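You operate a simulated robot arm through the tools that you are given. There is no shell and no other tool.

You run a simulated robot arm. Do the job below in one go: nothing can be reset, and whatever is moved stays where it is left.

TASK
Wipe the blue and the green mat clean, then slide the green one up to the blue.
Fine: wet the yellow sponge on the square pad first, put it back after; no more than a finger's width between the mats, fronts about in line; leave the blue mat where it is. What is to be rubbed or washed off counts as gone when no trace of it is left.

It is judged by the outcome, as a careful person would: the job done as asked, and still so three seconds after it is handed in. It fails if anything else is knocked over, pushed out of place, dropped, spilled or broken.

THE ROBOT
A 6-joint arm with a fingered hand, fixed in place. Base frame: the origin is on the floor under the middle of its stand, x ahead of it, y to its left, z up; the work surface is at about z = 740. Lengths are in mm, angles in degrees, forces in N, time in s.
With the tool pointing down near the work surface it reaches from about 160 to 860 mm from the base axis. Its first joint turns from -166.0 to 166.0 degrees. Payload 5 kg.
The tool frame sits at the grasp point between the pads (the TCP): z along the fingers, y along the line on which they close. The tips reach 36 mm beyond it. The gripper opens to 120 mm; its body begins 42 mm behind the TCP. The gripper is a hand of 4 fingers: y runs from the thumb to the fingers, the wrist lies at [-19, -123, -211] in the tool frame, and closing takes about 1.5 s.
Orientation is told as [roll, pitch, yaw] about the base's x, y, z axes, in that order, counted from this pose: with the fingers straight down and the wrist toward the robot, the tool's x, y and z point along [0, 1, 0], [1, 0, 0] and [0, 0, -1] of the base frame.

THE INTERFACE
- The arm moves only by the tool jog_arm. Its argument "commands" is one flat list of numbers, 7 for each row, row after row: the turn, a rotation vector about the tool's x, y, z in degrees, then the shift along the tool's x, y, z in mm, then the finger opening in mm, from 0 to 120. In form: [ax, ay, az, x, y, z, grip, ax, ay, az, x, y, z, grip, ...]. A call has 1 to 20 rows; each row shifts and turns the commanded pose from where the row before left it, along the tool's axes as they then stand. Rows are played at 5 a second. More than 50 mm and 8.6 degrees between two rows, or a gripper value outside its range, and nothing of the call is played. A pose out of reach is approached as far as the arm can. The call stops where the force on the tool passes 40 N (or 10 N more than at its start, if that is more) or the arm is blocked; 0.2 s more then pass. Each finger travels about 45 mm/s and halts on what it meets, pressing with about 23 N; the grip force reading is that of the motor and also rises with nothing between the fingers. The clock runs only during rows and for 0.2 s after the last one: add rows that do not move to give the fingers time. It gives the time, the measured TCP pose, the force on the tool (base axes), the opening and the grip force at its end, in the units of the frame above (readings bear some noise), with the torque about the TCP (base axes, N m) and any sound that the robot's microphone picked up, and new pictures: "show" is both (left out), scene, wrist or none.
- Cameras (640 x 400 px; columns grow to the right, rows downward): "scene" is fixed at [35.5, 640.7, 1503.5]; the picture's right is [-0.91, -0.41, 0.00], its down [-0.21, 0.47, -0.86] and it looks along [0.35, -0.78, -0.52] (base axes); focal length 324 px, centre (320, 200). "wrist" rides on the gripper at [73, -101, -142] in the tool frame; the picture's right is [-0.79, 0.29, -0.54], its down [-0.56, -0.70, 0.44] and it looks along [-0.25, 0.65, 0.71] (tool axes); focal length 280 px, centre (320, 200). There is no depth. A picture from a camera that has moved, and an enlarged one, comes with that camera's place and axes in the base frame and with its lens. The place of the scene camera against the robot may be out by one fixed shift of up to 25 mm in any direction.
- raise_lower(by): slides the trunk up (or, below 0, down) by that many mm; the arm rides with it, the base frame stays. It gives what a move gives, with no picture.
- set_grasp(shape): the hand has 4 fingers and takes this shape, open, in about a second: jaw (thumb against the fingers, like two jaws); tri (thumb and two fingers); tip (a fingertip pinch); poke (one finger out to press); point (the index stretched); flat (the hand flat); cup (the hand cupped); fist (a fist). The gripper value then closes the fingers along that shape, each until it touches; the sizes above hold for jaw. It gives what a move gives, with no picture.
- inspect(camera, box): a new picture of the part [left, top, right, bottom] of that camera's present view, enlarged. No time passes.
- close_job(): hands the job in; it is judged then, once.

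Places have to be worked out from the pictures, the camera data and where the tool is seen. Open the gripper and draw the arm clear of the work before you hand the job in, unless the task says otherwise.

The tools are called after "Request:" as name(argument=value, ...) on one line, values as JSON. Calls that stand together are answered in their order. jog_arm: Moves the arm, as the interface text tells. Its arguments: {"type":"object","properties":{"commands":{"type":"array","items":{"type":"number"}},"show":{"type":"string","enum":["both","scene","wrist","none"]}},"required":["commands"]} The other tools are called the same way: raise_lower (by) moves the trunk up or down; set_grasp (shape) gives the hand a shape; inspect (camera, box) takes an enlarged picture of a part of a camera's view; close_job () hands the job in.

At the start:

```text
time: 0.0
ee_pos: [444.3, -560.3, 1078.4]
tcp_rot: [0.0, -0.1, 0.0]
contact_force: [-0.9, 0.0, -0.4]
torque: [-0.01, 0.03, -0.04]
width: 119.7
finger_force: 0.0
shape: jaw
trunk travel left (down, up): [-650.0, 190.0]
```

scene: 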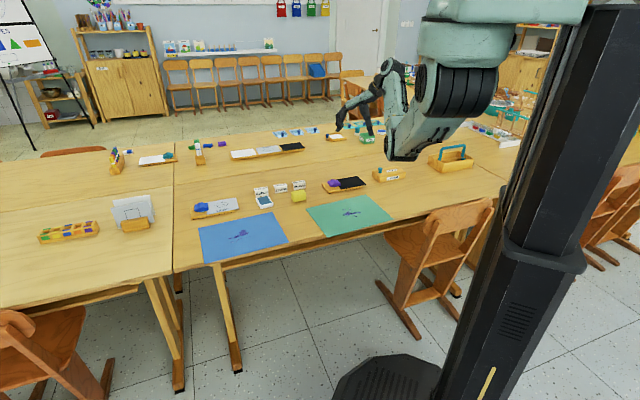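
wrist: 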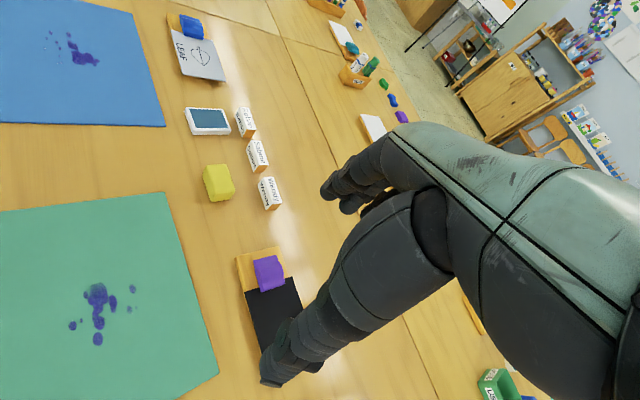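

The pictures show both mats with dark blots, a yellow sponge, a white pad and several other small things near them. I take enlarged views of the working area first, before any move.

Request:
inspect(camera="wrist", box=[130, 0, 330, 220])

Request:
inspect(camera="scene", box=[180, 160, 420, 280])

Request:
inspect(camera="wrist", box=[0, 0, 220, 400])

```text
1.82 times, centred on (230, 110) of wrist
camera zoom: at [342.5, -488.2, 1222.2], right [0.29, -0.79, 0.54], down [-0.7, -0.56, -0.44], along [0.65, -0.25, -0.71], focal length 510 px, centre (484, 364)
```

zoom: 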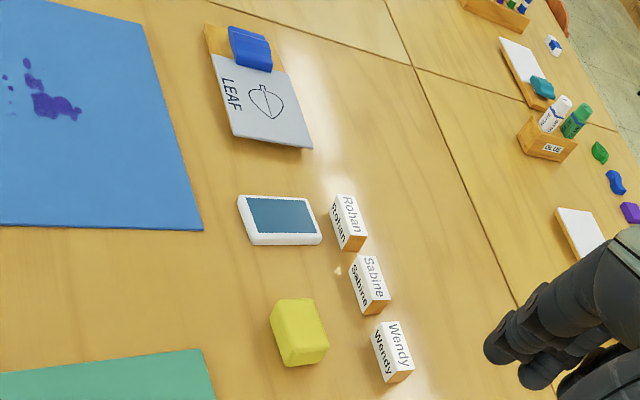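

```text
2.67 times, centred on (300, 220) of scene
camera zoom: at [35.5, 640.7, 1503.5], right [-0.91, -0.41, 0.0], down [-0.21, 0.47, -0.86], along [0.35, -0.78, -0.52], focal length 865 px, centre (373, 147)
```

zoom: 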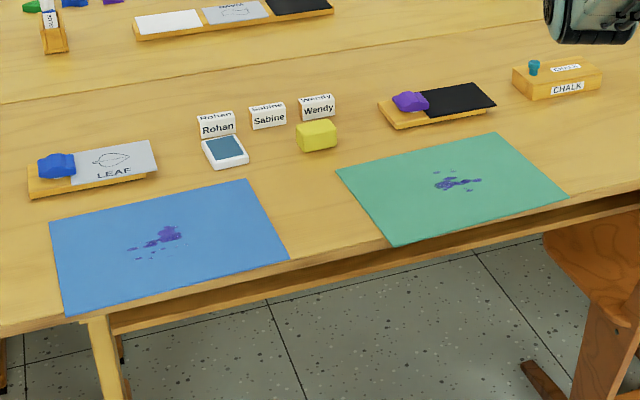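

```text
1.00 times, centred on (110, 200) of wrist (not enlarged: the box is as wide or as high as the picture)
camera zoom: at [342.5, -488.2, 1222.2], right [0.29, -0.79, 0.54], down [-0.7, -0.56, -0.44], along [0.65, -0.25, -0.71], focal length 280 px, centre (530, 200)
```

zoom: 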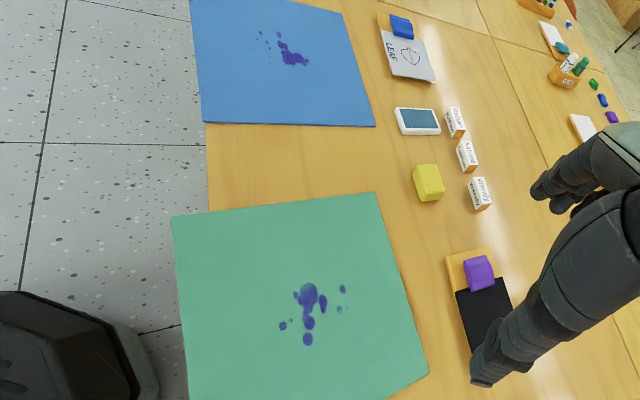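

The yellow sponge, the white pad with its teal face and three name blocks stand close together behind the mats. The green mat seems to hang slightly over the front edge of the table. I look closer at the sponge and pad, and at the hand.

Request:
inspect(camera="wrist", box=[180, 90, 300, 220])

Request:
inspect(camera="scene", box=[240, 170, 340, 230])

Request:
inspect(camera="scene", box=[320, 20, 520, 180])

Request:
inspect(camera="wrist", box=[240, 100, 640, 400])

```text
3.08 times, centred on (240, 155) of wrist
camera zoom: at [342.5, -488.2, 1222.2], right [0.29, -0.79, 0.54], down [-0.7, -0.56, -0.44], along [0.65, -0.25, -0.71], focal length 863 px, centre (566, 338)
```

zoom: 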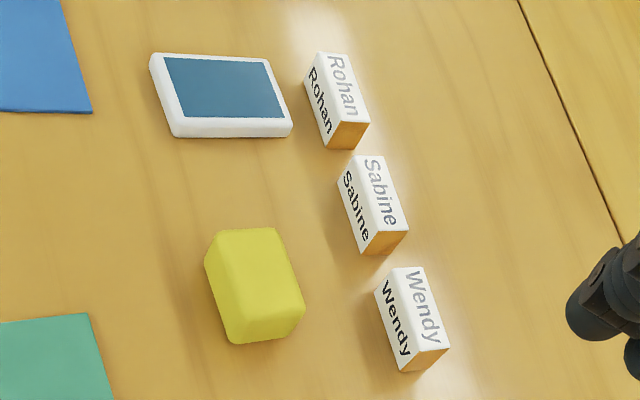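

```text
6.40 times, centred on (290, 200) of scene
camera zoom: at [35.5, 640.7, 1503.5], right [-0.91, -0.41, 0.0], down [-0.21, 0.47, -0.86], along [0.35, -0.78, -0.52], focal length 2077 px, centre (512, 200)
```

zoom: 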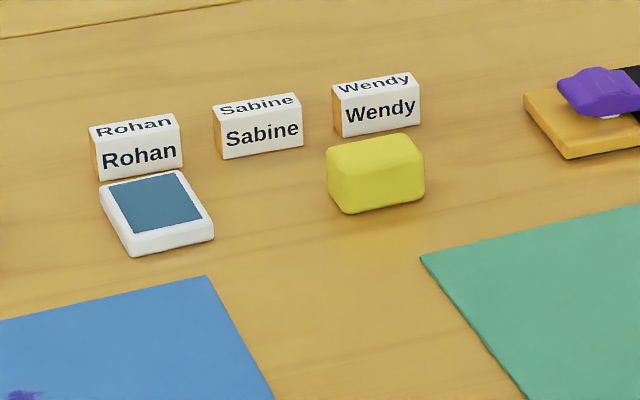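

```text
2.50 times, centred on (420, 100) of scene
camera zoom: at [35.5, 640.7, 1503.5], right [-0.91, -0.41, 0.0], down [-0.21, 0.47, -0.86], along [0.35, -0.78, -0.52], focal length 811 px, centre (70, 450)
```

zoom: 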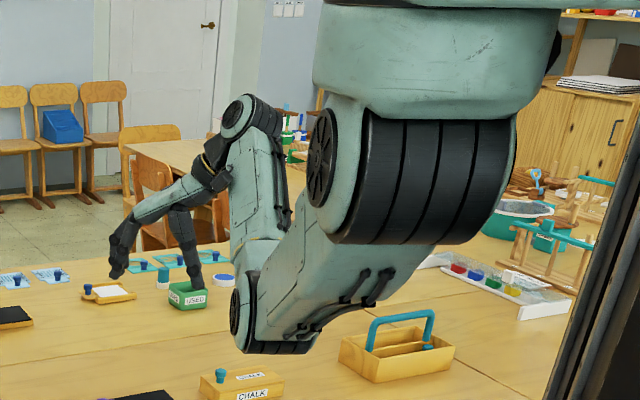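

```text
1.33 times, centred on (440, 250) of wrist
camera zoom: at [342.5, -488.2, 1222.2], right [0.29, -0.79, 0.54], down [-0.7, -0.56, -0.44], along [0.65, -0.25, -0.71], focal length 374 px, centre (160, 133)
```

zoom: 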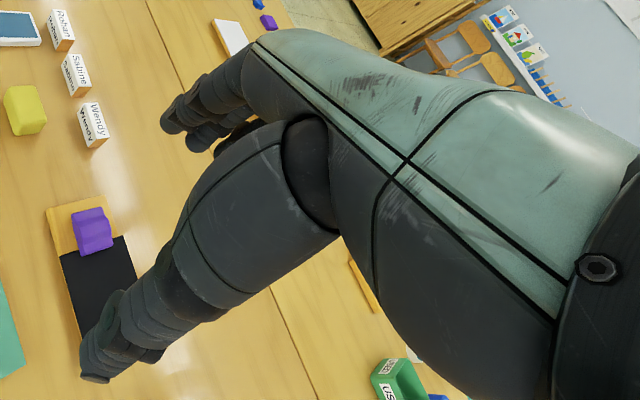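

The sponge centre works out at about (654, -451) and the pad centre at about (775, -353). The blots are near (405, -435) on green and (735, -110) on blue, and the table axes are turned about 47° from the base. I turn the hand to yaw -42.5 and move above the sponge while staying high.

Request:
jog_arm(commands=[0, 0, 7.083, 0, 0, 0, 120, 0, 0, 7.083, 0, 0, 0, 120, 0, 0, 7.083, 0, 0, 0, 120, 0, 0, 7.083, 0, 0, 0, 120, 0, 0, 7.083, 0, 0, 0, 120, 0, 0, 7.083, 0, 0, 0, 120, 0, 0, 0, 37.05, 13.5, 0, 120, 0, 0, 0, 37.05, 13.5, 0, 120, 0, 0, 0, 37.05, 13.5, 0, 120, 0, 0, 0, 37.05, 13.5, 0, 120, 0, 0, 0, 37.05, 13.5, 0, 120, 0, 0, 0, 37.05, 13.5, 0, 120, 0, 0, 0, 0, 0, 0, 120, 0, 0, 0, 0, 0, 0, 120], show="both")

```text
time: 3.0
ee_pos: [652.6, -452.3, 1080.9]
tcp_rot: [-0.1, 0.0, -42.4]
contact_force: [-0.4, -1.2, -1.1]
torque: [-0.03, 0.02, 0.01]
width: 119.6
finger_force: 0.2
shape: jaw
trunk travel left (down, up): [-650.0, 190.0]
camera wrist: at [627.2, -330.0, 1224.0], right [-0.32, -0.78, 0.54], down [-0.89, 0.06, -0.44], along [0.31, -0.63, -0.71], focal length 280 px, centre (320, 200)
```

scene: 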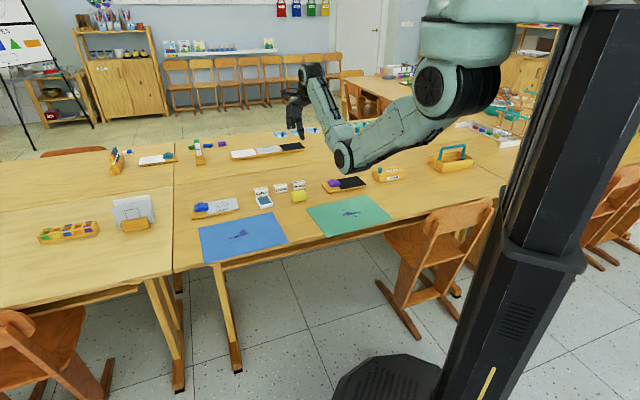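
wrist: 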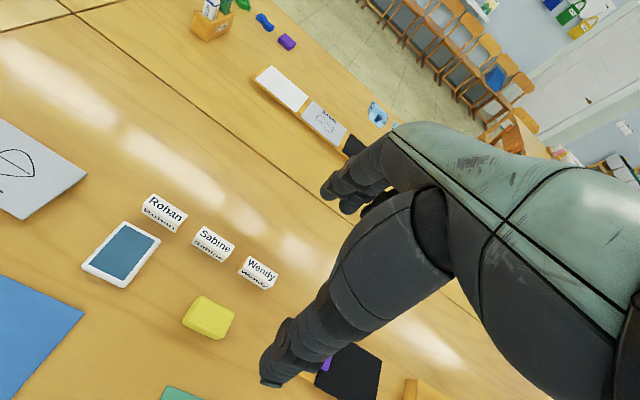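

The hand is over the sponge as meant, and the new view puts the sponge at about (654, -453). I lower straight down with the opening at 84 and stop just above it to check.

Request:
jog_arm(commands=[0, 0, 0, 0, 0, 40, 84, 0, 0, 0, 0, 0, 40, 84, 0, 0, 0, 0, 0, 40, 84, 0, 0, 0, 0, 0, 40, 84, 0, 0, 0, 0, 0, 40, 84, 0, 0, 0, 0, 0, 35, 84, 0, 0, 0, 0, 0, 0, 84, 0, 0, 0, 0, 0, 0, 84], show="both")

```text
time: 4.8
ee_pos: [653.4, -451.1, 845.0]
tcp_rot: [0.0, 0.0, -42.5]
contact_force: [-0.5, 0.0, 0.7]
torque: [0.0, -0.02, -0.01]
width: 84.3
finger_force: 0.0
shape: jaw
trunk travel left (down, up): [-650.0, 190.0]
camera wrist: at [627.0, -330.3, 987.4], right [-0.32, -0.78, 0.54], down [-0.89, 0.06, -0.44], along [0.31, -0.63, -0.71], focal length 280 px, centre (320, 200)
```

scene: 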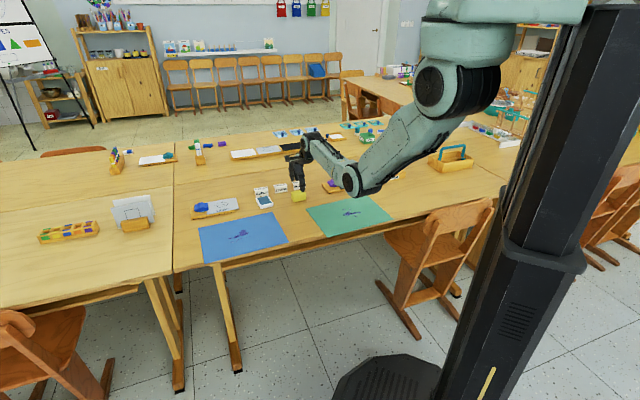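
wrist: 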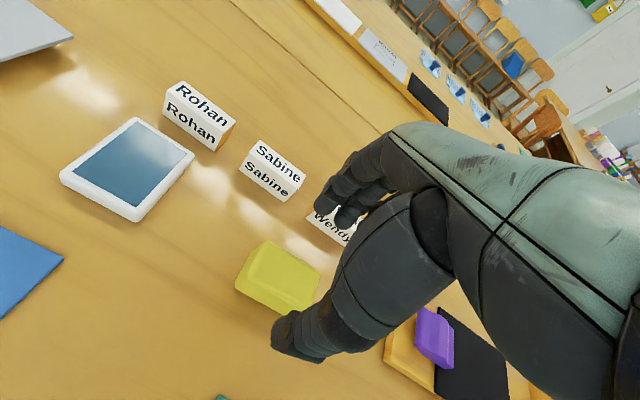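

Sponge centre lines up with the projected grasp point. I zoom in to check the clearance between the fingers and the name blocks before going down.

Request:
inspect(camera="wrist", box=[210, 140, 400, 370])

Request:
inspect(camera="scene", box=[240, 120, 400, 220])

```text
1.74 times, centred on (305, 255) of wrist
camera zoom: at [627.0, -330.3, 987.4], right [-0.32, -0.78, 0.54], down [-0.89, 0.06, -0.44], along [0.31, -0.63, -0.71], focal length 488 px, centre (346, 104)
```

zoom: 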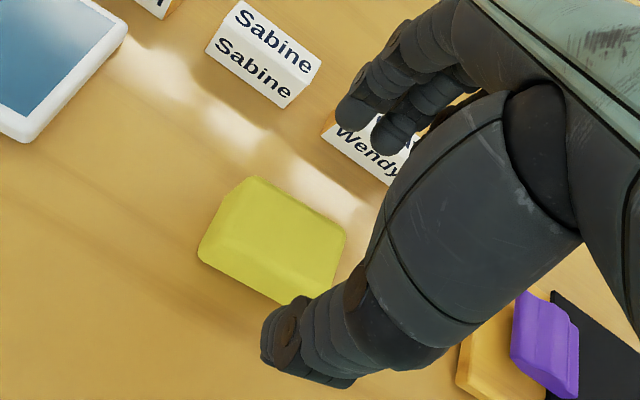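

```text
4.00 times, centred on (320, 170) of scene
camera zoom: at [35.5, 640.7, 1503.5], right [-0.91, -0.41, 0.0], down [-0.21, 0.47, -0.86], along [0.35, -0.78, -0.52], focal length 1298 px, centre (320, 320)
```

zoom: 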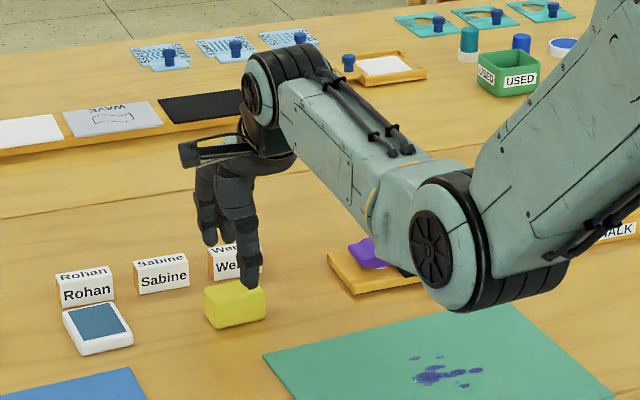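

The fingers will pass about 20 mm clear of the name blocks. I go down until the tips are around 14 mm above the table and then close on the sponge.

Request:
jog_arm(commands=[0, 0, 0, 0, 0, 20, 84, 0, 0, 0, 0, 0, 20, 84, 0, 0, 0, 0, 0, 15, 84, 0, 0, 0, 0, 0, 0, 84, 0, 0, 0, 0, 0, 0, 84], show="both")

```text
time: 6.0
ee_pos: [653.3, -452.0, 789.9]
tcp_rot: [0.1, 0.0, -42.5]
contact_force: [-0.6, 0.0, 0.6]
torque: [0.01, 0.03, -0.02]
width: 84.4
finger_force: 0.2
shape: jaw
trunk travel left (down, up): [-650.0, 190.0]
camera wrist: at [627.8, -330.6, 932.2], right [-0.32, -0.78, 0.54], down [-0.89, 0.06, -0.44], along [0.31, -0.63, -0.71], focal length 280 px, centre (320, 200)
```

scene: 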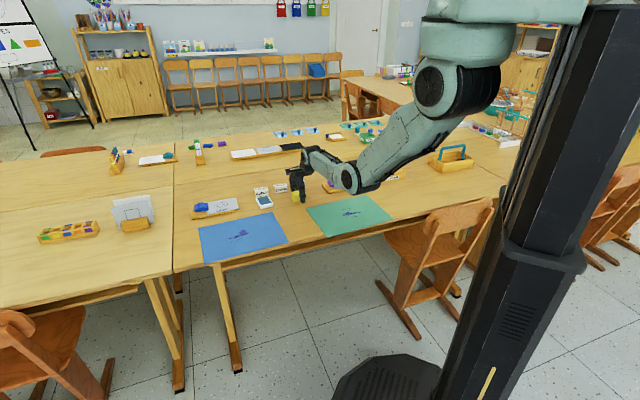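
wrist: 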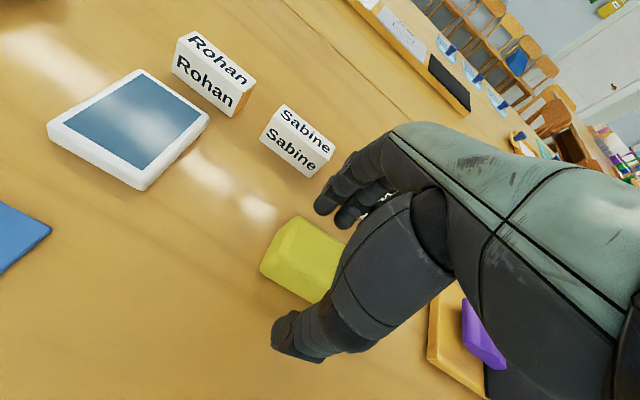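

No contact yet and the sponge sits between thumb and fingers. I close on it and wait for the grip to settle.

Request:
jog_arm(commands=[0, 0, 0, 0, 0, 0, 60, 0, 0, 0, 0, 0, 0, 40, 0, 0, 0, 0, 0, 0, 25, 0, 0, 0, 0, 0, 0, 25, 0, 0, 0, 0, 0, 0, 25, 0, 0, 0, 0, 0, 0, 25, 0, 0, 0, 0, 0, 0, 25, 0, 0, 0, 0, 0, 0, 25], show="both")

```text
time: 7.8
ee_pos: [653.3, -453.1, 788.8]
tcp_rot: [-0.1, 0.0, -42.5]
contact_force: [-0.9, 0.0, -0.4]
torque: [0.02, 0.02, 0.0]
width: 35.2
finger_force: 22.9
shape: jaw
trunk travel left (down, up): [-650.0, 190.0]
camera wrist: at [627.8, -330.6, 932.2], right [-0.32, -0.78, 0.54], down [-0.89, 0.06, -0.44], along [0.31, -0.63, -0.71], focal length 280 px, centre (320, 200)
```

scene: 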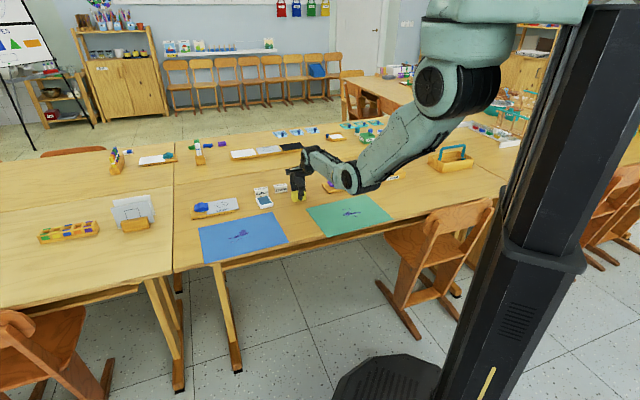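
wrist: 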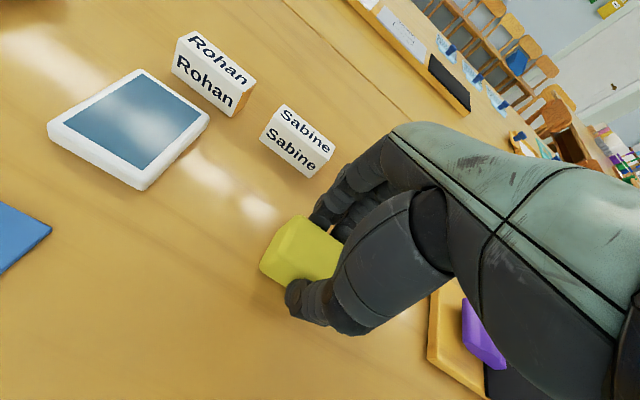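

The grip holds at 35 mm width with 23 N. I lift 70 mm and move over the pad, then check that the sponge came along.

Request:
jog_arm(commands=[0, 0, 0, 0, 0, -15, 25, 0, 0, 0, 0, 0, -25, 25, 0, 0, 0, 0, 0, -30, 25, 0, 0, 0, 30, 3, 0, 25, 0, 0, 0, 32, 4, 0, 25, 0, 0, 0, 32, 4, 0, 25, 0, 0, 0, 32, 3, 0, 25, 0, 0, 0, 27, 3, 0, 25, 0, 0, 0, 0, 0, 0, 25, 0, 0, 0, 0, 0, 0, 25], show="both")

```text
time: 10.0
ee_pos: [769.5, -348.7, 859.1]
tcp_rot: [0.1, 0.1, -42.5]
contact_force: [0.2, -0.2, 0.6]
torque: [0.03, 0.02, 0.01]
width: 34.9
finger_force: 22.6
shape: jaw
trunk travel left (down, up): [-650.0, 190.0]
camera wrist: at [744.1, -227.6, 1001.2], right [-0.32, -0.78, 0.54], down [-0.89, 0.06, -0.44], along [0.31, -0.63, -0.71], focal length 280 px, centre (320, 200)
```

scene: 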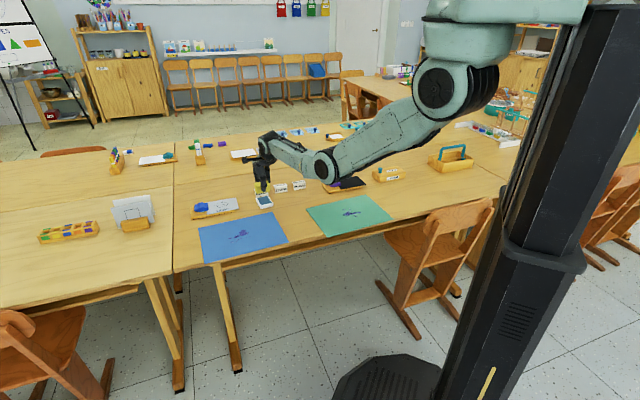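
wrist: 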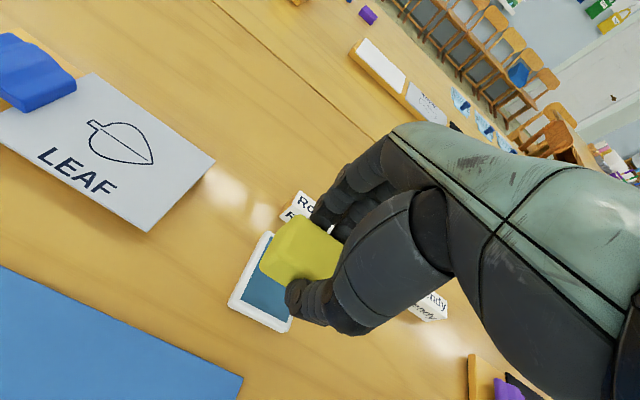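

The sponge is in the hand above the pad. I shift 6 mm further back to centre it and go down to just above the pad's face.

Request:
jog_arm(commands=[0, 0, 0, 0, 6, 0, 25, 0, 0, 0, 0, 0, 20, 25, 0, 0, 0, 0, 0, 15, 25, 0, 0, 0, 0, 0, 10, 25, 0, 0, 0, 0, 0, 0, 25], show="wrist")

Request:
inspect(camera="scene", box=[220, 150, 320, 220])

```text
time: 11.2
ee_pos: [774.0, -353.6, 813.6]
tcp_rot: [-0.1, 0.0, -42.4]
contact_force: [0.0, 0.2, -0.7]
torque: [0.0, 0.03, 0.01]
width: 35.1
finger_force: 22.3
shape: jaw
trunk travel left (down, up): [-650.0, 190.0]
camera wrist: at [748.9, -233.0, 956.9], right [-0.32, -0.78, 0.54], down [-0.89, 0.06, -0.44], along [0.31, -0.63, -0.71], focal length 280 px, centre (320, 200)
```

wrist: 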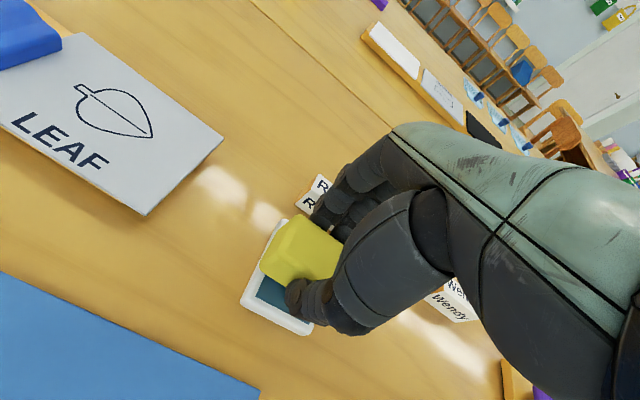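

```text
5.71 times, centred on (270, 185) of scene
camera zoom: at [35.5, 640.7, 1503.5], right [-0.91, -0.41, 0.0], down [-0.21, 0.47, -0.86], along [0.35, -0.78, -0.52], focal length 1854 px, centre (606, 286)
```

zoom: 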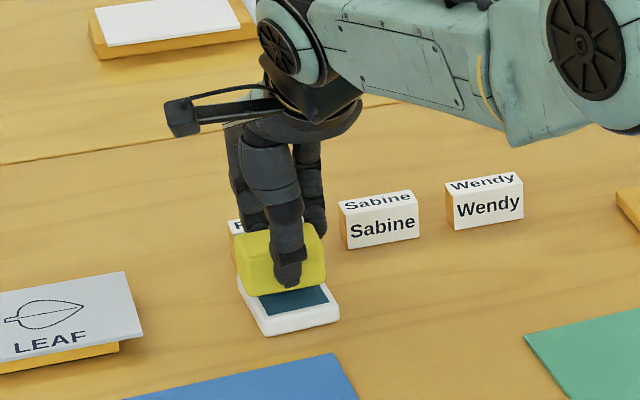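

The sponge is centred just above the pad. I press down in small steps and watch the force.

Request:
jog_arm(commands=[0, 0, 0, 0, 0, 3, 25, 0, 0, 0, 0, 0, 3, 25, 0, 0, 0, 0, 0, 2, 25, 0, 0, 0, 0, 0, 0, 25], show="none")

```text
time: 12.2
ee_pos: [774.3, -354.2, 806.8]
tcp_rot: [0.1, 0.0, -42.6]
contact_force: [0.5, 0.5, -0.5]
torque: [0.01, 0.02, 0.0]
width: 34.9
finger_force: 23.0
shape: jaw
trunk travel left (down, up): [-650.0, 190.0]
```

No contact yet, so I go on down in small steps.

Request:
jog_arm(commands=[0, 0, 0, 0, 0, 2, 25, 0, 0, 0, 0, 0, 2, 25, 0, 0, 0, 0, 0, 0, 25], show="none")

```text
time: 13.0
ee_pos: [774.0, -353.8, 804.5]
tcp_rot: [0.0, -0.3, -42.4]
contact_force: [0.7, 0.9, 6.8]
torque: [0.02, -0.03, -0.01]
width: 35.4
finger_force: 22.9
shape: jaw
trunk travel left (down, up): [-650.0, 190.0]
```

Contact is at about z = 804.5 with 7 N. I press 2 mm more and hold there for a moment to soak the sponge.

Request:
jog_arm(commands=[0, 0, 0, 0, 0, 1, 25, 0, 0, 0, 0, 0, 1, 25, 0, 0, 0, 0, 0, 0, 25, 0, 0, 0, 0, 0, 0, 25, 0, 0, 0, 0, 0, 0, 25, 0, 0, 0, 0, 0, 0, 25, 0, 0, 0, 0, 0, 0, 25], show="wrist")

Request:
inspect(camera="scene", box=[220, 150, 320, 220])

```text
time: 14.6
ee_pos: [775.4, -354.2, 803.4]
tcp_rot: [0.1, -0.3, -42.6]
contact_force: [3.4, -2.2, 21.7]
torque: [-0.09, -0.15, 0.04]
width: 35.9
finger_force: 22.7
shape: jaw
trunk travel left (down, up): [-650.0, 190.0]
camera wrist: at [747.1, -232.3, 946.2], right [-0.32, -0.78, 0.54], down [-0.89, 0.06, -0.45], along [0.31, -0.63, -0.71], focal length 280 px, centre (320, 200)
```

wrist: 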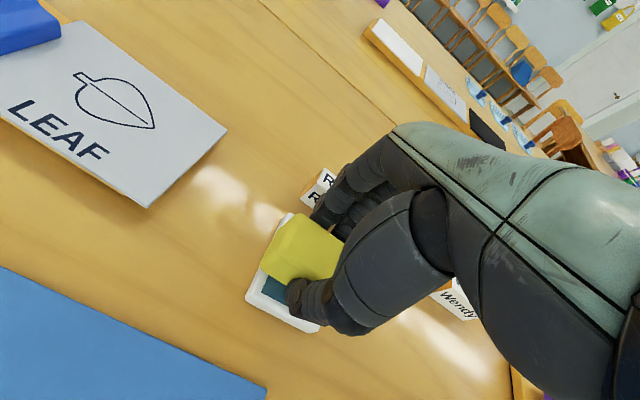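

```text
5.71 times, centred on (270, 185) of scene
camera zoom: at [35.5, 640.7, 1503.5], right [-0.91, -0.41, 0.0], down [-0.21, 0.47, -0.86], along [0.35, -0.78, -0.52], focal length 1854 px, centre (606, 286)
```

zoom: 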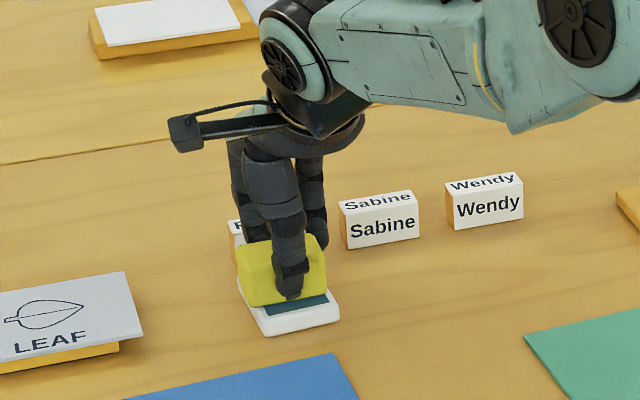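

The sponge is pressed on the pad with about 22 N. I lift it and look at it from both cameras.

Request:
jog_arm(commands=[0, 0, 0, 0, 0, -10, 25, 0, 0, 0, 0, 0, -20, 25, 0, 0, 0, 0, 0, -30, 25, 0, 0, 0, 0, 0, 0, 25], show="wrist")

Request:
inspect(camera="scene", box=[220, 130, 320, 220])

Request:
inspect(camera="wrist", box=[200, 180, 400, 350])

```text
time: 15.6
ee_pos: [773.7, -354.6, 860.6]
tcp_rot: [0.0, 0.1, -42.5]
contact_force: [0.0, -0.1, 0.3]
torque: [0.0, 0.01, -0.01]
width: 35.6
finger_force: 23.2
shape: jaw
trunk travel left (down, up): [-650.0, 190.0]
camera wrist: at [749.2, -233.4, 1004.1], right [-0.32, -0.78, 0.54], down [-0.9, 0.06, -0.44], along [0.31, -0.63, -0.72], focal length 280 px, centre (320, 200)
```

wrist: 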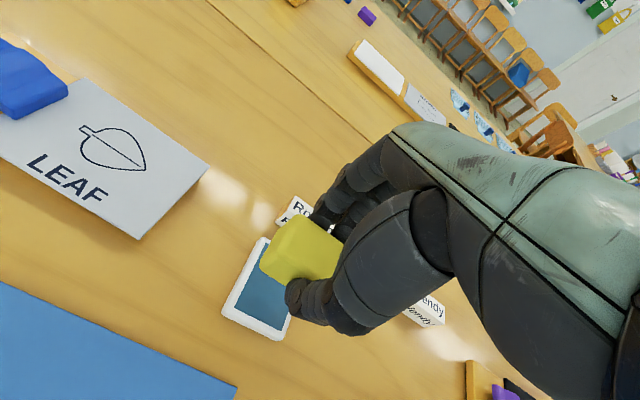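

```text
4.44 times, centred on (270, 175) of scene
camera zoom: at [35.5, 640.7, 1503.5], right [-0.91, -0.41, 0.0], down [-0.21, 0.47, -0.86], along [0.35, -0.78, -0.52], focal length 1442 px, centre (542, 311)
```

zoom: 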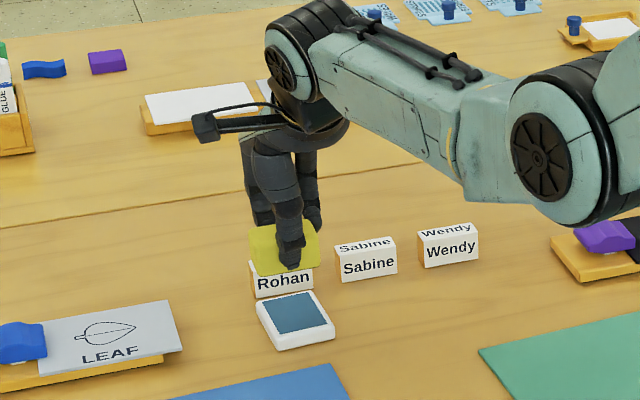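

```text
2.35 times, centred on (300, 265) of wrist
camera zoom: at [749.2, -233.4, 1004.1], right [-0.32, -0.78, 0.54], down [-0.9, 0.06, -0.44], along [0.31, -0.63, -0.72], focal length 660 px, centre (367, 47)
```

zoom: 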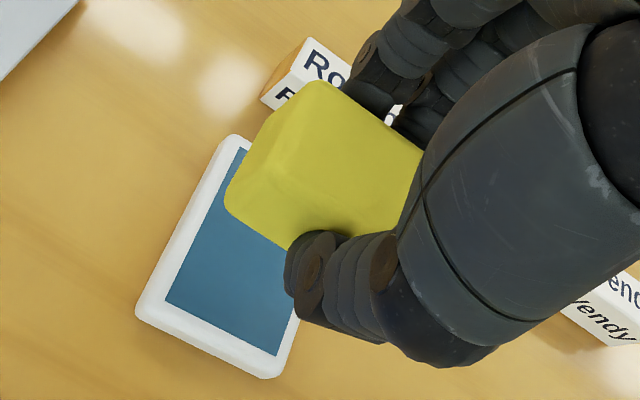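

The pad stayed in place and the sponge looks slightly darker, so I take it as wet. I carry it over the blue mat, stopping beside the blots to see them clearly.

Request:
jog_arm(commands=[0, 0, 0, 20, -38, 0, 25, 0, 0, 0, 20, -38, 0, 25, 0, 0, 0, 20, -38, 0, 25, 0, 0, 0, 20, -38, 0, 25, 0, 0, 0, 20, -38, 0, 25, 0, 0, 0, 0, 0, 0, 25], show="both")

Request:
inspect(camera="wrist", box=[0, 0, 300, 400])

```text
time: 17.0
ee_pos: [699.2, -154.5, 860.9]
tcp_rot: [0.0, 0.0, -42.6]
contact_force: [1.2, 0.6, -0.6]
torque: [0.0, -0.05, 0.01]
width: 35.5
finger_force: 23.2
shape: jaw
trunk travel left (down, up): [-650.0, 190.0]
camera wrist: at [674.3, -32.1, 1003.8], right [-0.32, -0.78, 0.54], down [-0.89, 0.06, -0.44], along [0.31, -0.63, -0.71], focal length 280 px, centre (320, 200)
```

scene: 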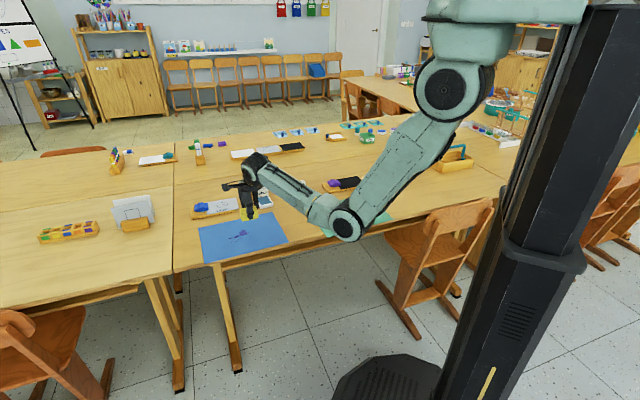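
wrist: 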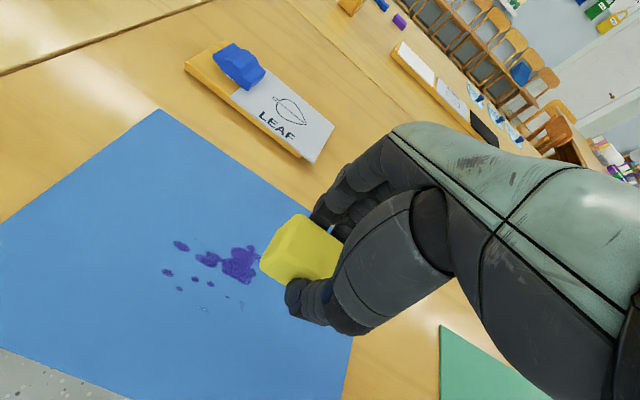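

```text
1.00 times, centred on (150, 200) of wrist (not enlarged: the box is as wide or as high as the picture)
camera zoom: at [674.3, -32.1, 1003.8], right [-0.32, -0.78, 0.54], down [-0.89, 0.06, -0.44], along [0.31, -0.63, -0.71], focal length 280 px, centre (490, 200)
```

zoom: 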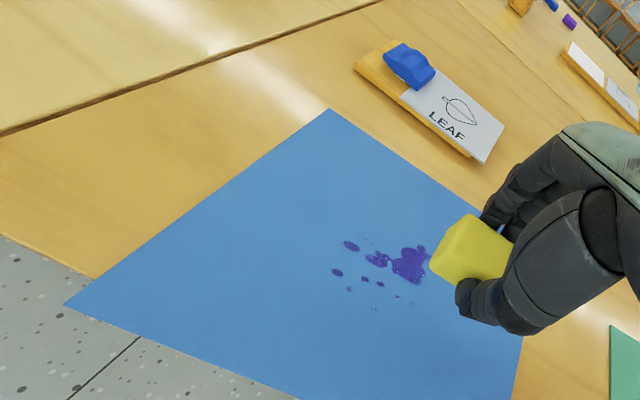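

The blots are clearly seen now, with some tiny droplets around them. I enlarge them to map their full extent.

Request:
inspect(camera="wrist", box=[130, 210, 290, 330])

Request:
inspect(camera="scene", box=[190, 200, 300, 270])

```text
3.33 times, centred on (210, 270) of wrist
camera zoom: at [674.3, -32.1, 1003.8], right [-0.32, -0.78, 0.54], down [-0.89, 0.06, -0.44], along [0.31, -0.63, -0.71], focal length 935 px, centre (687, -33)
```

zoom: 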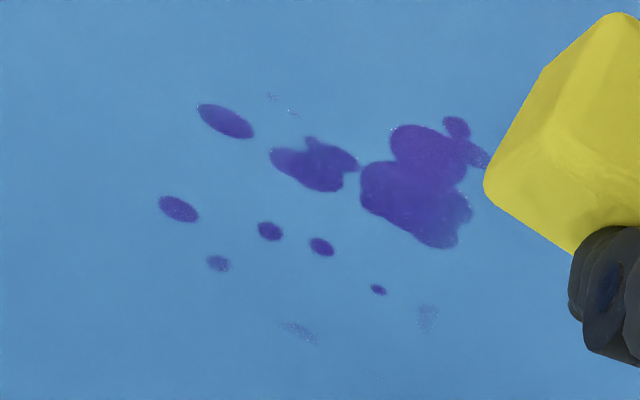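

```text
5.71 times, centred on (245, 235) of scene
camera zoom: at [35.5, 640.7, 1503.5], right [-0.91, -0.41, 0.0], down [-0.21, 0.47, -0.86], along [0.35, -0.78, -0.52], focal length 1854 px, centre (749, 0)
```

zoom: 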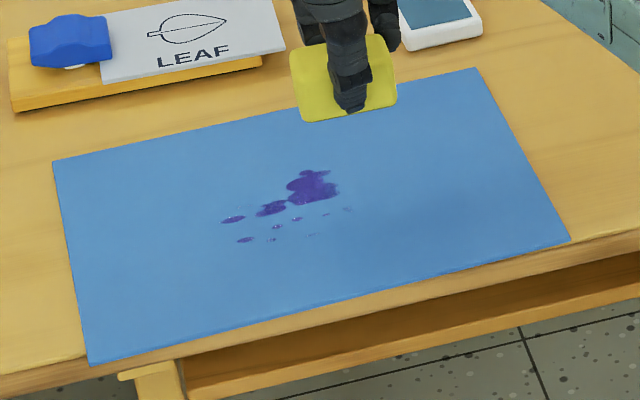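

The blots cover roughly e1 365–455 and e2 575–655 in table axes (along and across the table), including faint specks. I move over the near part and lower to just above the mat.

Request:
jog_arm(commands=[0, 0, 0, 30, -5, 0, 25, 0, 0, 0, 0, 0, 25, 25, 0, 0, 0, 0, 0, 25, 25, 0, 0, 0, 0, 0, 13, 25, 0, 0, 0, 0, 0, 2, 25, 0, 0, 0, 0, 0, 0, 25], show="none")

```text
time: 18.4
ee_pos: [717.4, -127.2, 794.3]
tcp_rot: [0.0, 0.0, -42.5]
contact_force: [0.1, -0.1, 0.4]
torque: [-0.02, 0.01, -0.03]
width: 35.6
finger_force: 22.9
shape: jaw
trunk travel left (down, up): [-650.0, 190.0]
```

No contact yet at z = 794. I go down 1 mm at a time.

Request:
jog_arm(commands=[0, 0, 0, 0, 0, 1, 25, 0, 0, 0, 0, 0, 1, 25, 0, 0, 0, 0, 0, 1, 25, 0, 0, 0, 0, 0, 0, 25], show="none")

```text
time: 19.4
ee_pos: [717.8, -126.6, 793.1]
tcp_rot: [0.0, 0.0, -42.5]
contact_force: [-0.2, -1.0, 1.8]
torque: [0.0, 0.0, 0.02]
width: 35.5
finger_force: 23.1
shape: jaw
trunk travel left (down, up): [-650.0, 190.0]
```

The sponge is just touching. I press 1 mm more and make a short trial stroke, then check whether the mat stays put and the ink comes off.

Request:
jog_arm(commands=[0, 0, 0, 0, 0, 1, 25, 0, 0, 0, 0, 0, 0, 25, 0, 0, 0, 8, 0, 0, 25, 0, 0, 0, 8, 0, 0, 25, 0, 0, 0, 8, 0, 0, 25], show="both")

Request:
inspect(camera="scene", box=[190, 200, 300, 270])

Request:
inspect(camera="wrist", box=[130, 180, 310, 330])

```text
time: 20.6
ee_pos: [734.3, -110.1, 792.3]
tcp_rot: [0.0, 0.0, -42.5]
contact_force: [-3.2, -2.5, 5.9]
torque: [-0.13, 0.04, -0.05]
width: 35.6
finger_force: 23.0
shape: jaw
trunk travel left (down, up): [-650.0, 190.0]
camera wrist: at [707.7, 11.6, 935.3], right [-0.32, -0.78, 0.54], down [-0.89, 0.06, -0.44], along [0.31, -0.63, -0.71], focal length 280 px, centre (320, 200)
```

scene: 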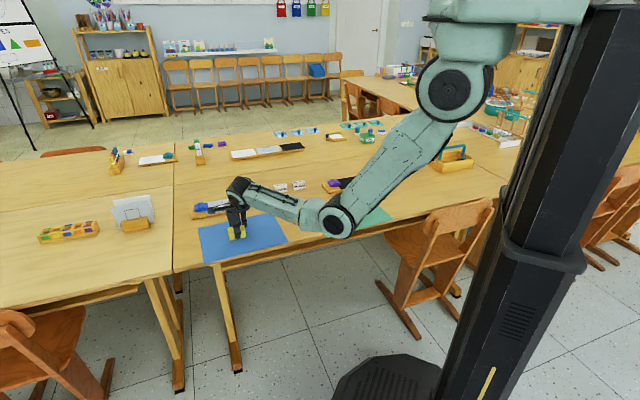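
wrist: 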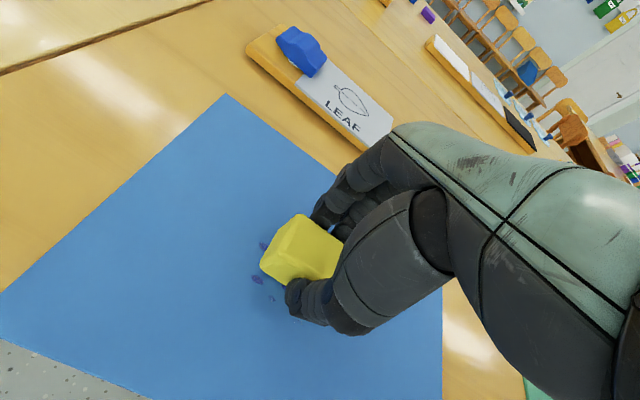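

```text
5.71 times, centred on (245, 235) of scene
camera zoom: at [35.5, 640.7, 1503.5], right [-0.91, -0.41, 0.0], down [-0.21, 0.47, -0.86], along [0.35, -0.78, -0.52], focal length 1854 px, centre (749, 0)
```

zoom: 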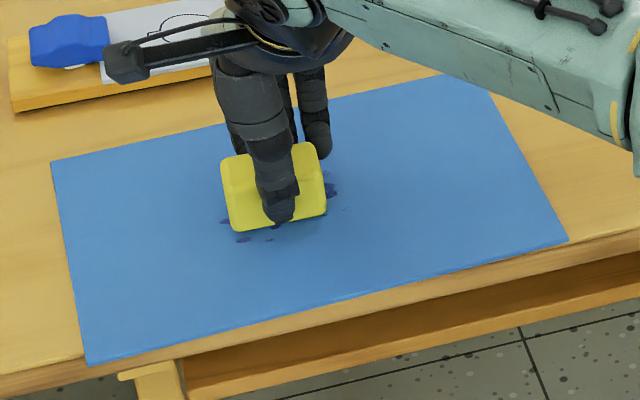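

```text
2.67 times, centred on (220, 255) of wrist
camera zoom: at [707.7, 11.6, 935.3], right [-0.32, -0.78, 0.54], down [-0.89, 0.06, -0.44], along [0.31, -0.63, -0.71], focal length 748 px, centre (587, 53)
```

zoom: 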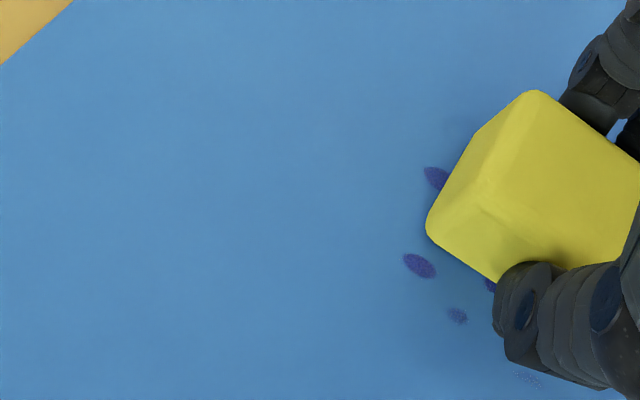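

The stroke needed about 4 N sideways and the mat corners moved by about a millimetre at most. I lift and look at what the stroke did before going on with a lighter touch.

Request:
jog_arm(commands=[0, 0, 0, 0, 0, -15, 25, 0, 0, 0, 0, 0, -25, 25, 0, 0, 0, -30, 20, -25, 25, 0, 0, 0, -30, 20, 0, 25, 0, 0, 0, 0, 0, 0, 25], show="none")

Request:
inspect(camera="scene", box=[190, 200, 300, 270])

Request:
inspect(camera="wrist", box=[130, 180, 310, 330])

```text
time: 21.8
ee_pos: [723.5, -180.9, 856.0]
tcp_rot: [0.1, 0.0, -42.5]
contact_force: [-0.7, 1.1, -0.5]
torque: [-0.03, 0.0, 0.01]
width: 35.9
finger_force: 23.2
shape: jaw
trunk travel left (down, up): [-650.0, 190.0]
```

```text
5.71 times, centred on (245, 235) of scene
camera zoom: at [35.5, 640.7, 1503.5], right [-0.91, -0.41, 0.0], down [-0.21, 0.47, -0.86], along [0.35, -0.78, -0.52], focal length 1854 px, centre (749, 0)
```

zoom: 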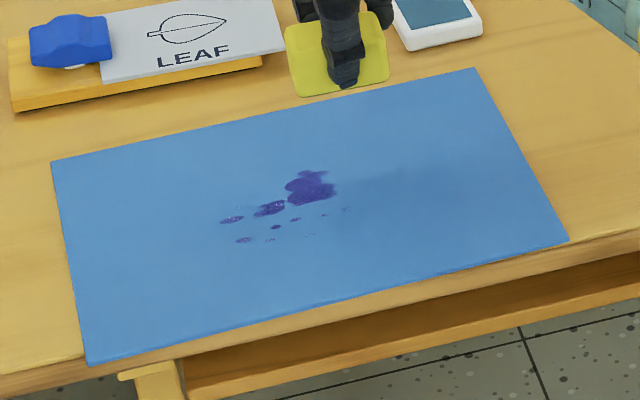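

```text
2.67 times, centred on (220, 255) of wrist
camera zoom: at [698.3, -58.8, 999.8], right [-0.32, -0.78, 0.54], down [-0.9, 0.06, -0.44], along [0.31, -0.63, -0.71], focal length 748 px, centre (587, 53)
```

zoom: 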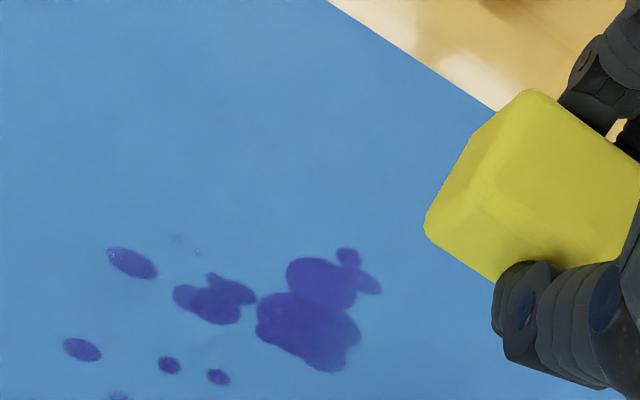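

The first light stroke only faded the ink a little, so it takes repeated rubbing. The mat hardly moved, so I rub back and forth with evenly balanced strokes at about 8 N.

Request:
jog_arm(commands=[0, 0, 0, 25, -38, 0, 25, 0, 0, 0, 0, 0, 25, 25, 0, 0, 0, 0, 0, 25, 25, 0, 0, 0, 0, 0, 12, 25, 0, 0, 0, 0, 0, 3, 25, 0, 0, 0, 0, 0, 0, 25], show="none")

Request:
jog_arm(commands=[0, 0, 0, 14, 0, 0, 25, 0, 0, 0, 14, 0, 0, 25, 0, 0, 0, 14, 0, 0, 25, 0, 0, 0, 14, 0, 0, 25, 0, 0, 0, -14, 0, 0, 25, 0, 0, 0, -14, 0, 0, 25, 0, 0, 0, -14, 0, 0, 25, 0, 0, 0, -14, 0, 0, 25, 0, 0, 0, 14, 0, 0, 25, 0, 0, 0, 14, 0, 0, 25, 0, 0, 0, 14, 0, 0, 25, 0, 0, 0, 14, 0, 0, 25, 0, 0, 0, -14, 0, 0, 25, 0, 0, 0, -14, 0, 0, 25, 0, 0, 0, -14, 0, 0, 25, 0, 0, 0, -14, 0, 0, 25], show="none")

```text
time: 23.2
ee_pos: [711.3, -135.1, 791.8]
tcp_rot: [0.1, -0.1, -42.5]
contact_force: [-0.7, -0.6, 4.7]
torque: [0.01, 0.04, 0.03]
width: 35.5
finger_force: 22.6
shape: jaw
trunk travel left (down, up): [-650.0, 190.0]
```

```text
time: 26.6
ee_pos: [711.4, -135.9, 792.2]
tcp_rot: [0.0, 0.0, -42.6]
contact_force: [3.9, 5.2, 8.6]
torque: [0.16, -0.07, -0.01]
width: 35.5
finger_force: 23.0
shape: jaw
trunk travel left (down, up): [-650.0, 190.0]
```

The rubbing ran at about 8.6 N down and 6.5 N sideways. I lift clear and look at both the ink and the mat corners.

Request:
jog_arm(commands=[0, 0, 0, 0, 0, -15, 25, 0, 0, 0, 0, 0, -25, 25, 0, 0, 0, -25, 38, -25, 25, 0, 0, 0, 0, 0, 0, 25], show="none")

Request:
inspect(camera="scene", box=[190, 200, 300, 270])

Request:
inspect(camera="wrist", box=[130, 180, 310, 330])

```text
refused: row 3 steps farther than a row can; nothing moved
```

```text
5.71 times, centred on (245, 235) of scene
camera zoom: at [35.5, 640.7, 1503.5], right [-0.91, -0.41, 0.0], down [-0.21, 0.47, -0.86], along [0.35, -0.78, -0.52], focal length 1854 px, centre (749, 0)
```

zoom: 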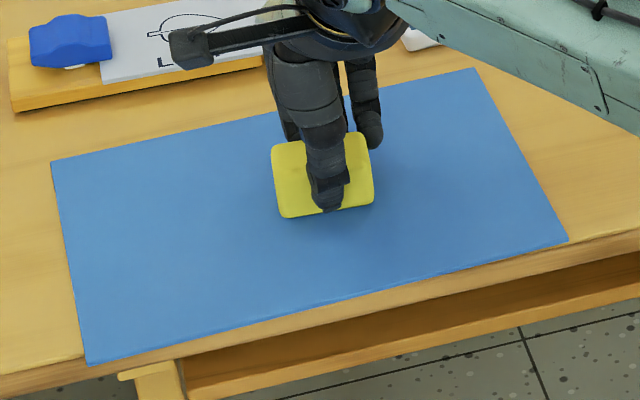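

```text
2.67 times, centred on (220, 255) of wrist
camera zoom: at [685.1, -14.5, 935.1], right [-0.32, -0.78, 0.54], down [-0.89, 0.06, -0.44], along [0.31, -0.63, -0.71], focal length 748 px, centre (587, 53)
```

zoom: 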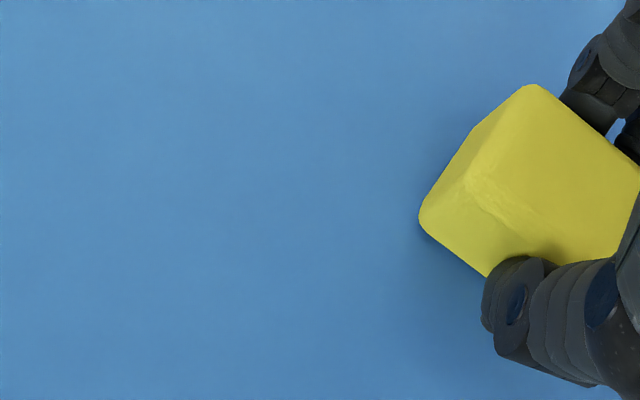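

The ink on the visible part is already gone. The lift was refused because one row was too long, so I lift with shorter rows and check under the sponge.

Request:
jog_arm(commands=[0, 0, 0, 0, 0, -15, 25, 0, 0, 0, 0, 0, -25, 25, 0, 0, 0, 0, 0, -25, 25, 0, 0, 0, -25, 38, 0, 25, 0, 0, 0, -15, 10, 0, 25, 0, 0, 0, 0, 0, 0, 25], show="none")

Request:
inspect(camera="scene", box=[190, 200, 300, 270])

Request:
inspect(camera="wrist", box=[100, 170, 310, 340])

```text
time: 28.0
ee_pos: [719.4, -197.9, 855.4]
tcp_rot: [0.0, 0.1, -42.6]
contact_force: [0.4, 0.4, 0.2]
torque: [-0.01, 0.0, 0.01]
width: 35.6
finger_force: 22.9
shape: jaw
trunk travel left (down, up): [-650.0, 190.0]
```

```text
5.71 times, centred on (245, 235) of scene
camera zoom: at [35.5, 640.7, 1503.5], right [-0.91, -0.41, 0.0], down [-0.21, 0.47, -0.86], along [0.35, -0.78, -0.52], focal length 1854 px, centre (749, 0)
```

zoom: 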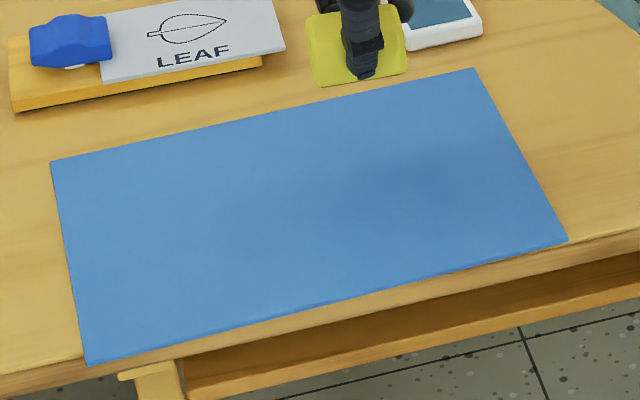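

```text
2.35 times, centred on (205, 255) of wrist
camera zoom: at [694.5, -76.7, 997.8], right [-0.32, -0.78, 0.54], down [-0.89, 0.06, -0.44], along [0.31, -0.63, -0.71], focal length 660 px, centre (591, 71)
```

zoom: 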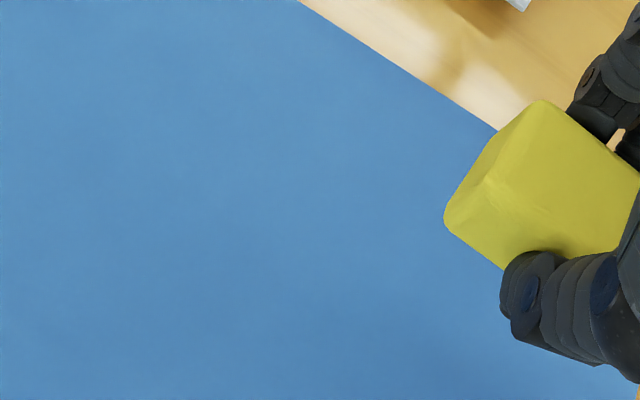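

The blue mat looks clean and its corners sit within 1–2 mm of where they were. I zoom hard on the former blot area to look for faint traces.

Request:
inspect(camera="scene", box=[220, 222, 265, 250])

Request:
inspect(camera="wrist", box=[120, 220, 250, 320])

Request:
inspect(camera="wrist", box=[0, 100, 300, 400])

```text
14.22 times, centred on (242, 236) of scene
camera zoom: at [35.5, 640.7, 1503.5], right [-0.91, -0.41, 0.0], down [-0.21, 0.47, -0.86], along [0.35, -0.78, -0.52], focal length 4615 px, centre (1422, -312)
```

zoom: 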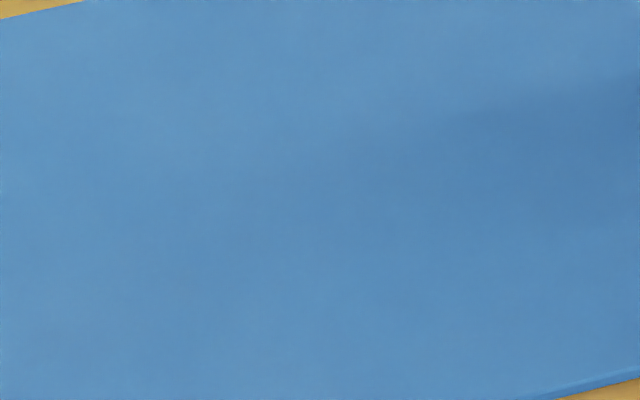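

```text
4.00 times, centred on (185, 270) of wrist
camera zoom: at [694.5, -76.7, 997.8], right [-0.32, -0.78, 0.54], down [-0.89, 0.06, -0.44], along [0.31, -0.63, -0.71], focal length 1122 px, centre (860, -80)
```

zoom: 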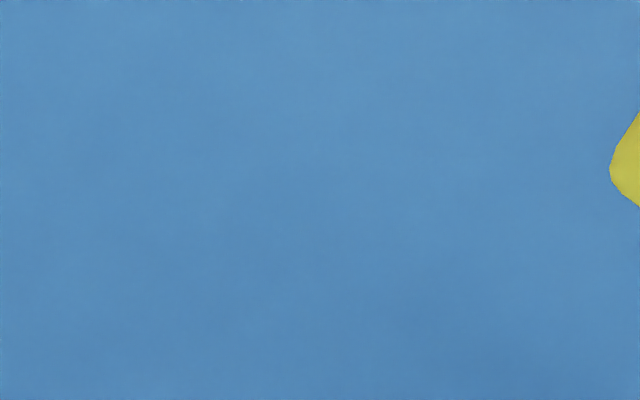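

```text
1.33 times, centred on (150, 250) of wrist
camera zoom: at [694.5, -76.7, 997.8], right [-0.32, -0.78, 0.54], down [-0.89, 0.06, -0.44], along [0.31, -0.63, -0.71], focal length 374 px, centre (547, 133)
```

zoom: 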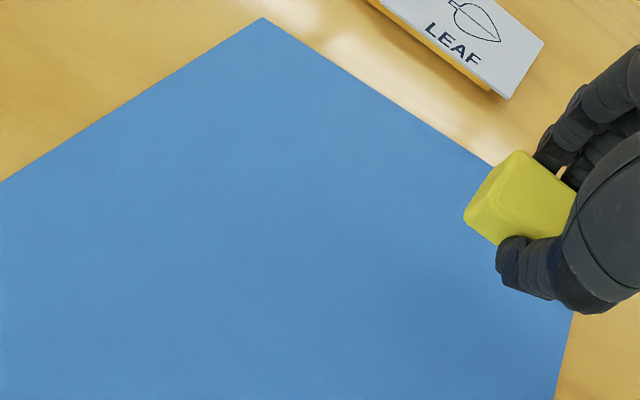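

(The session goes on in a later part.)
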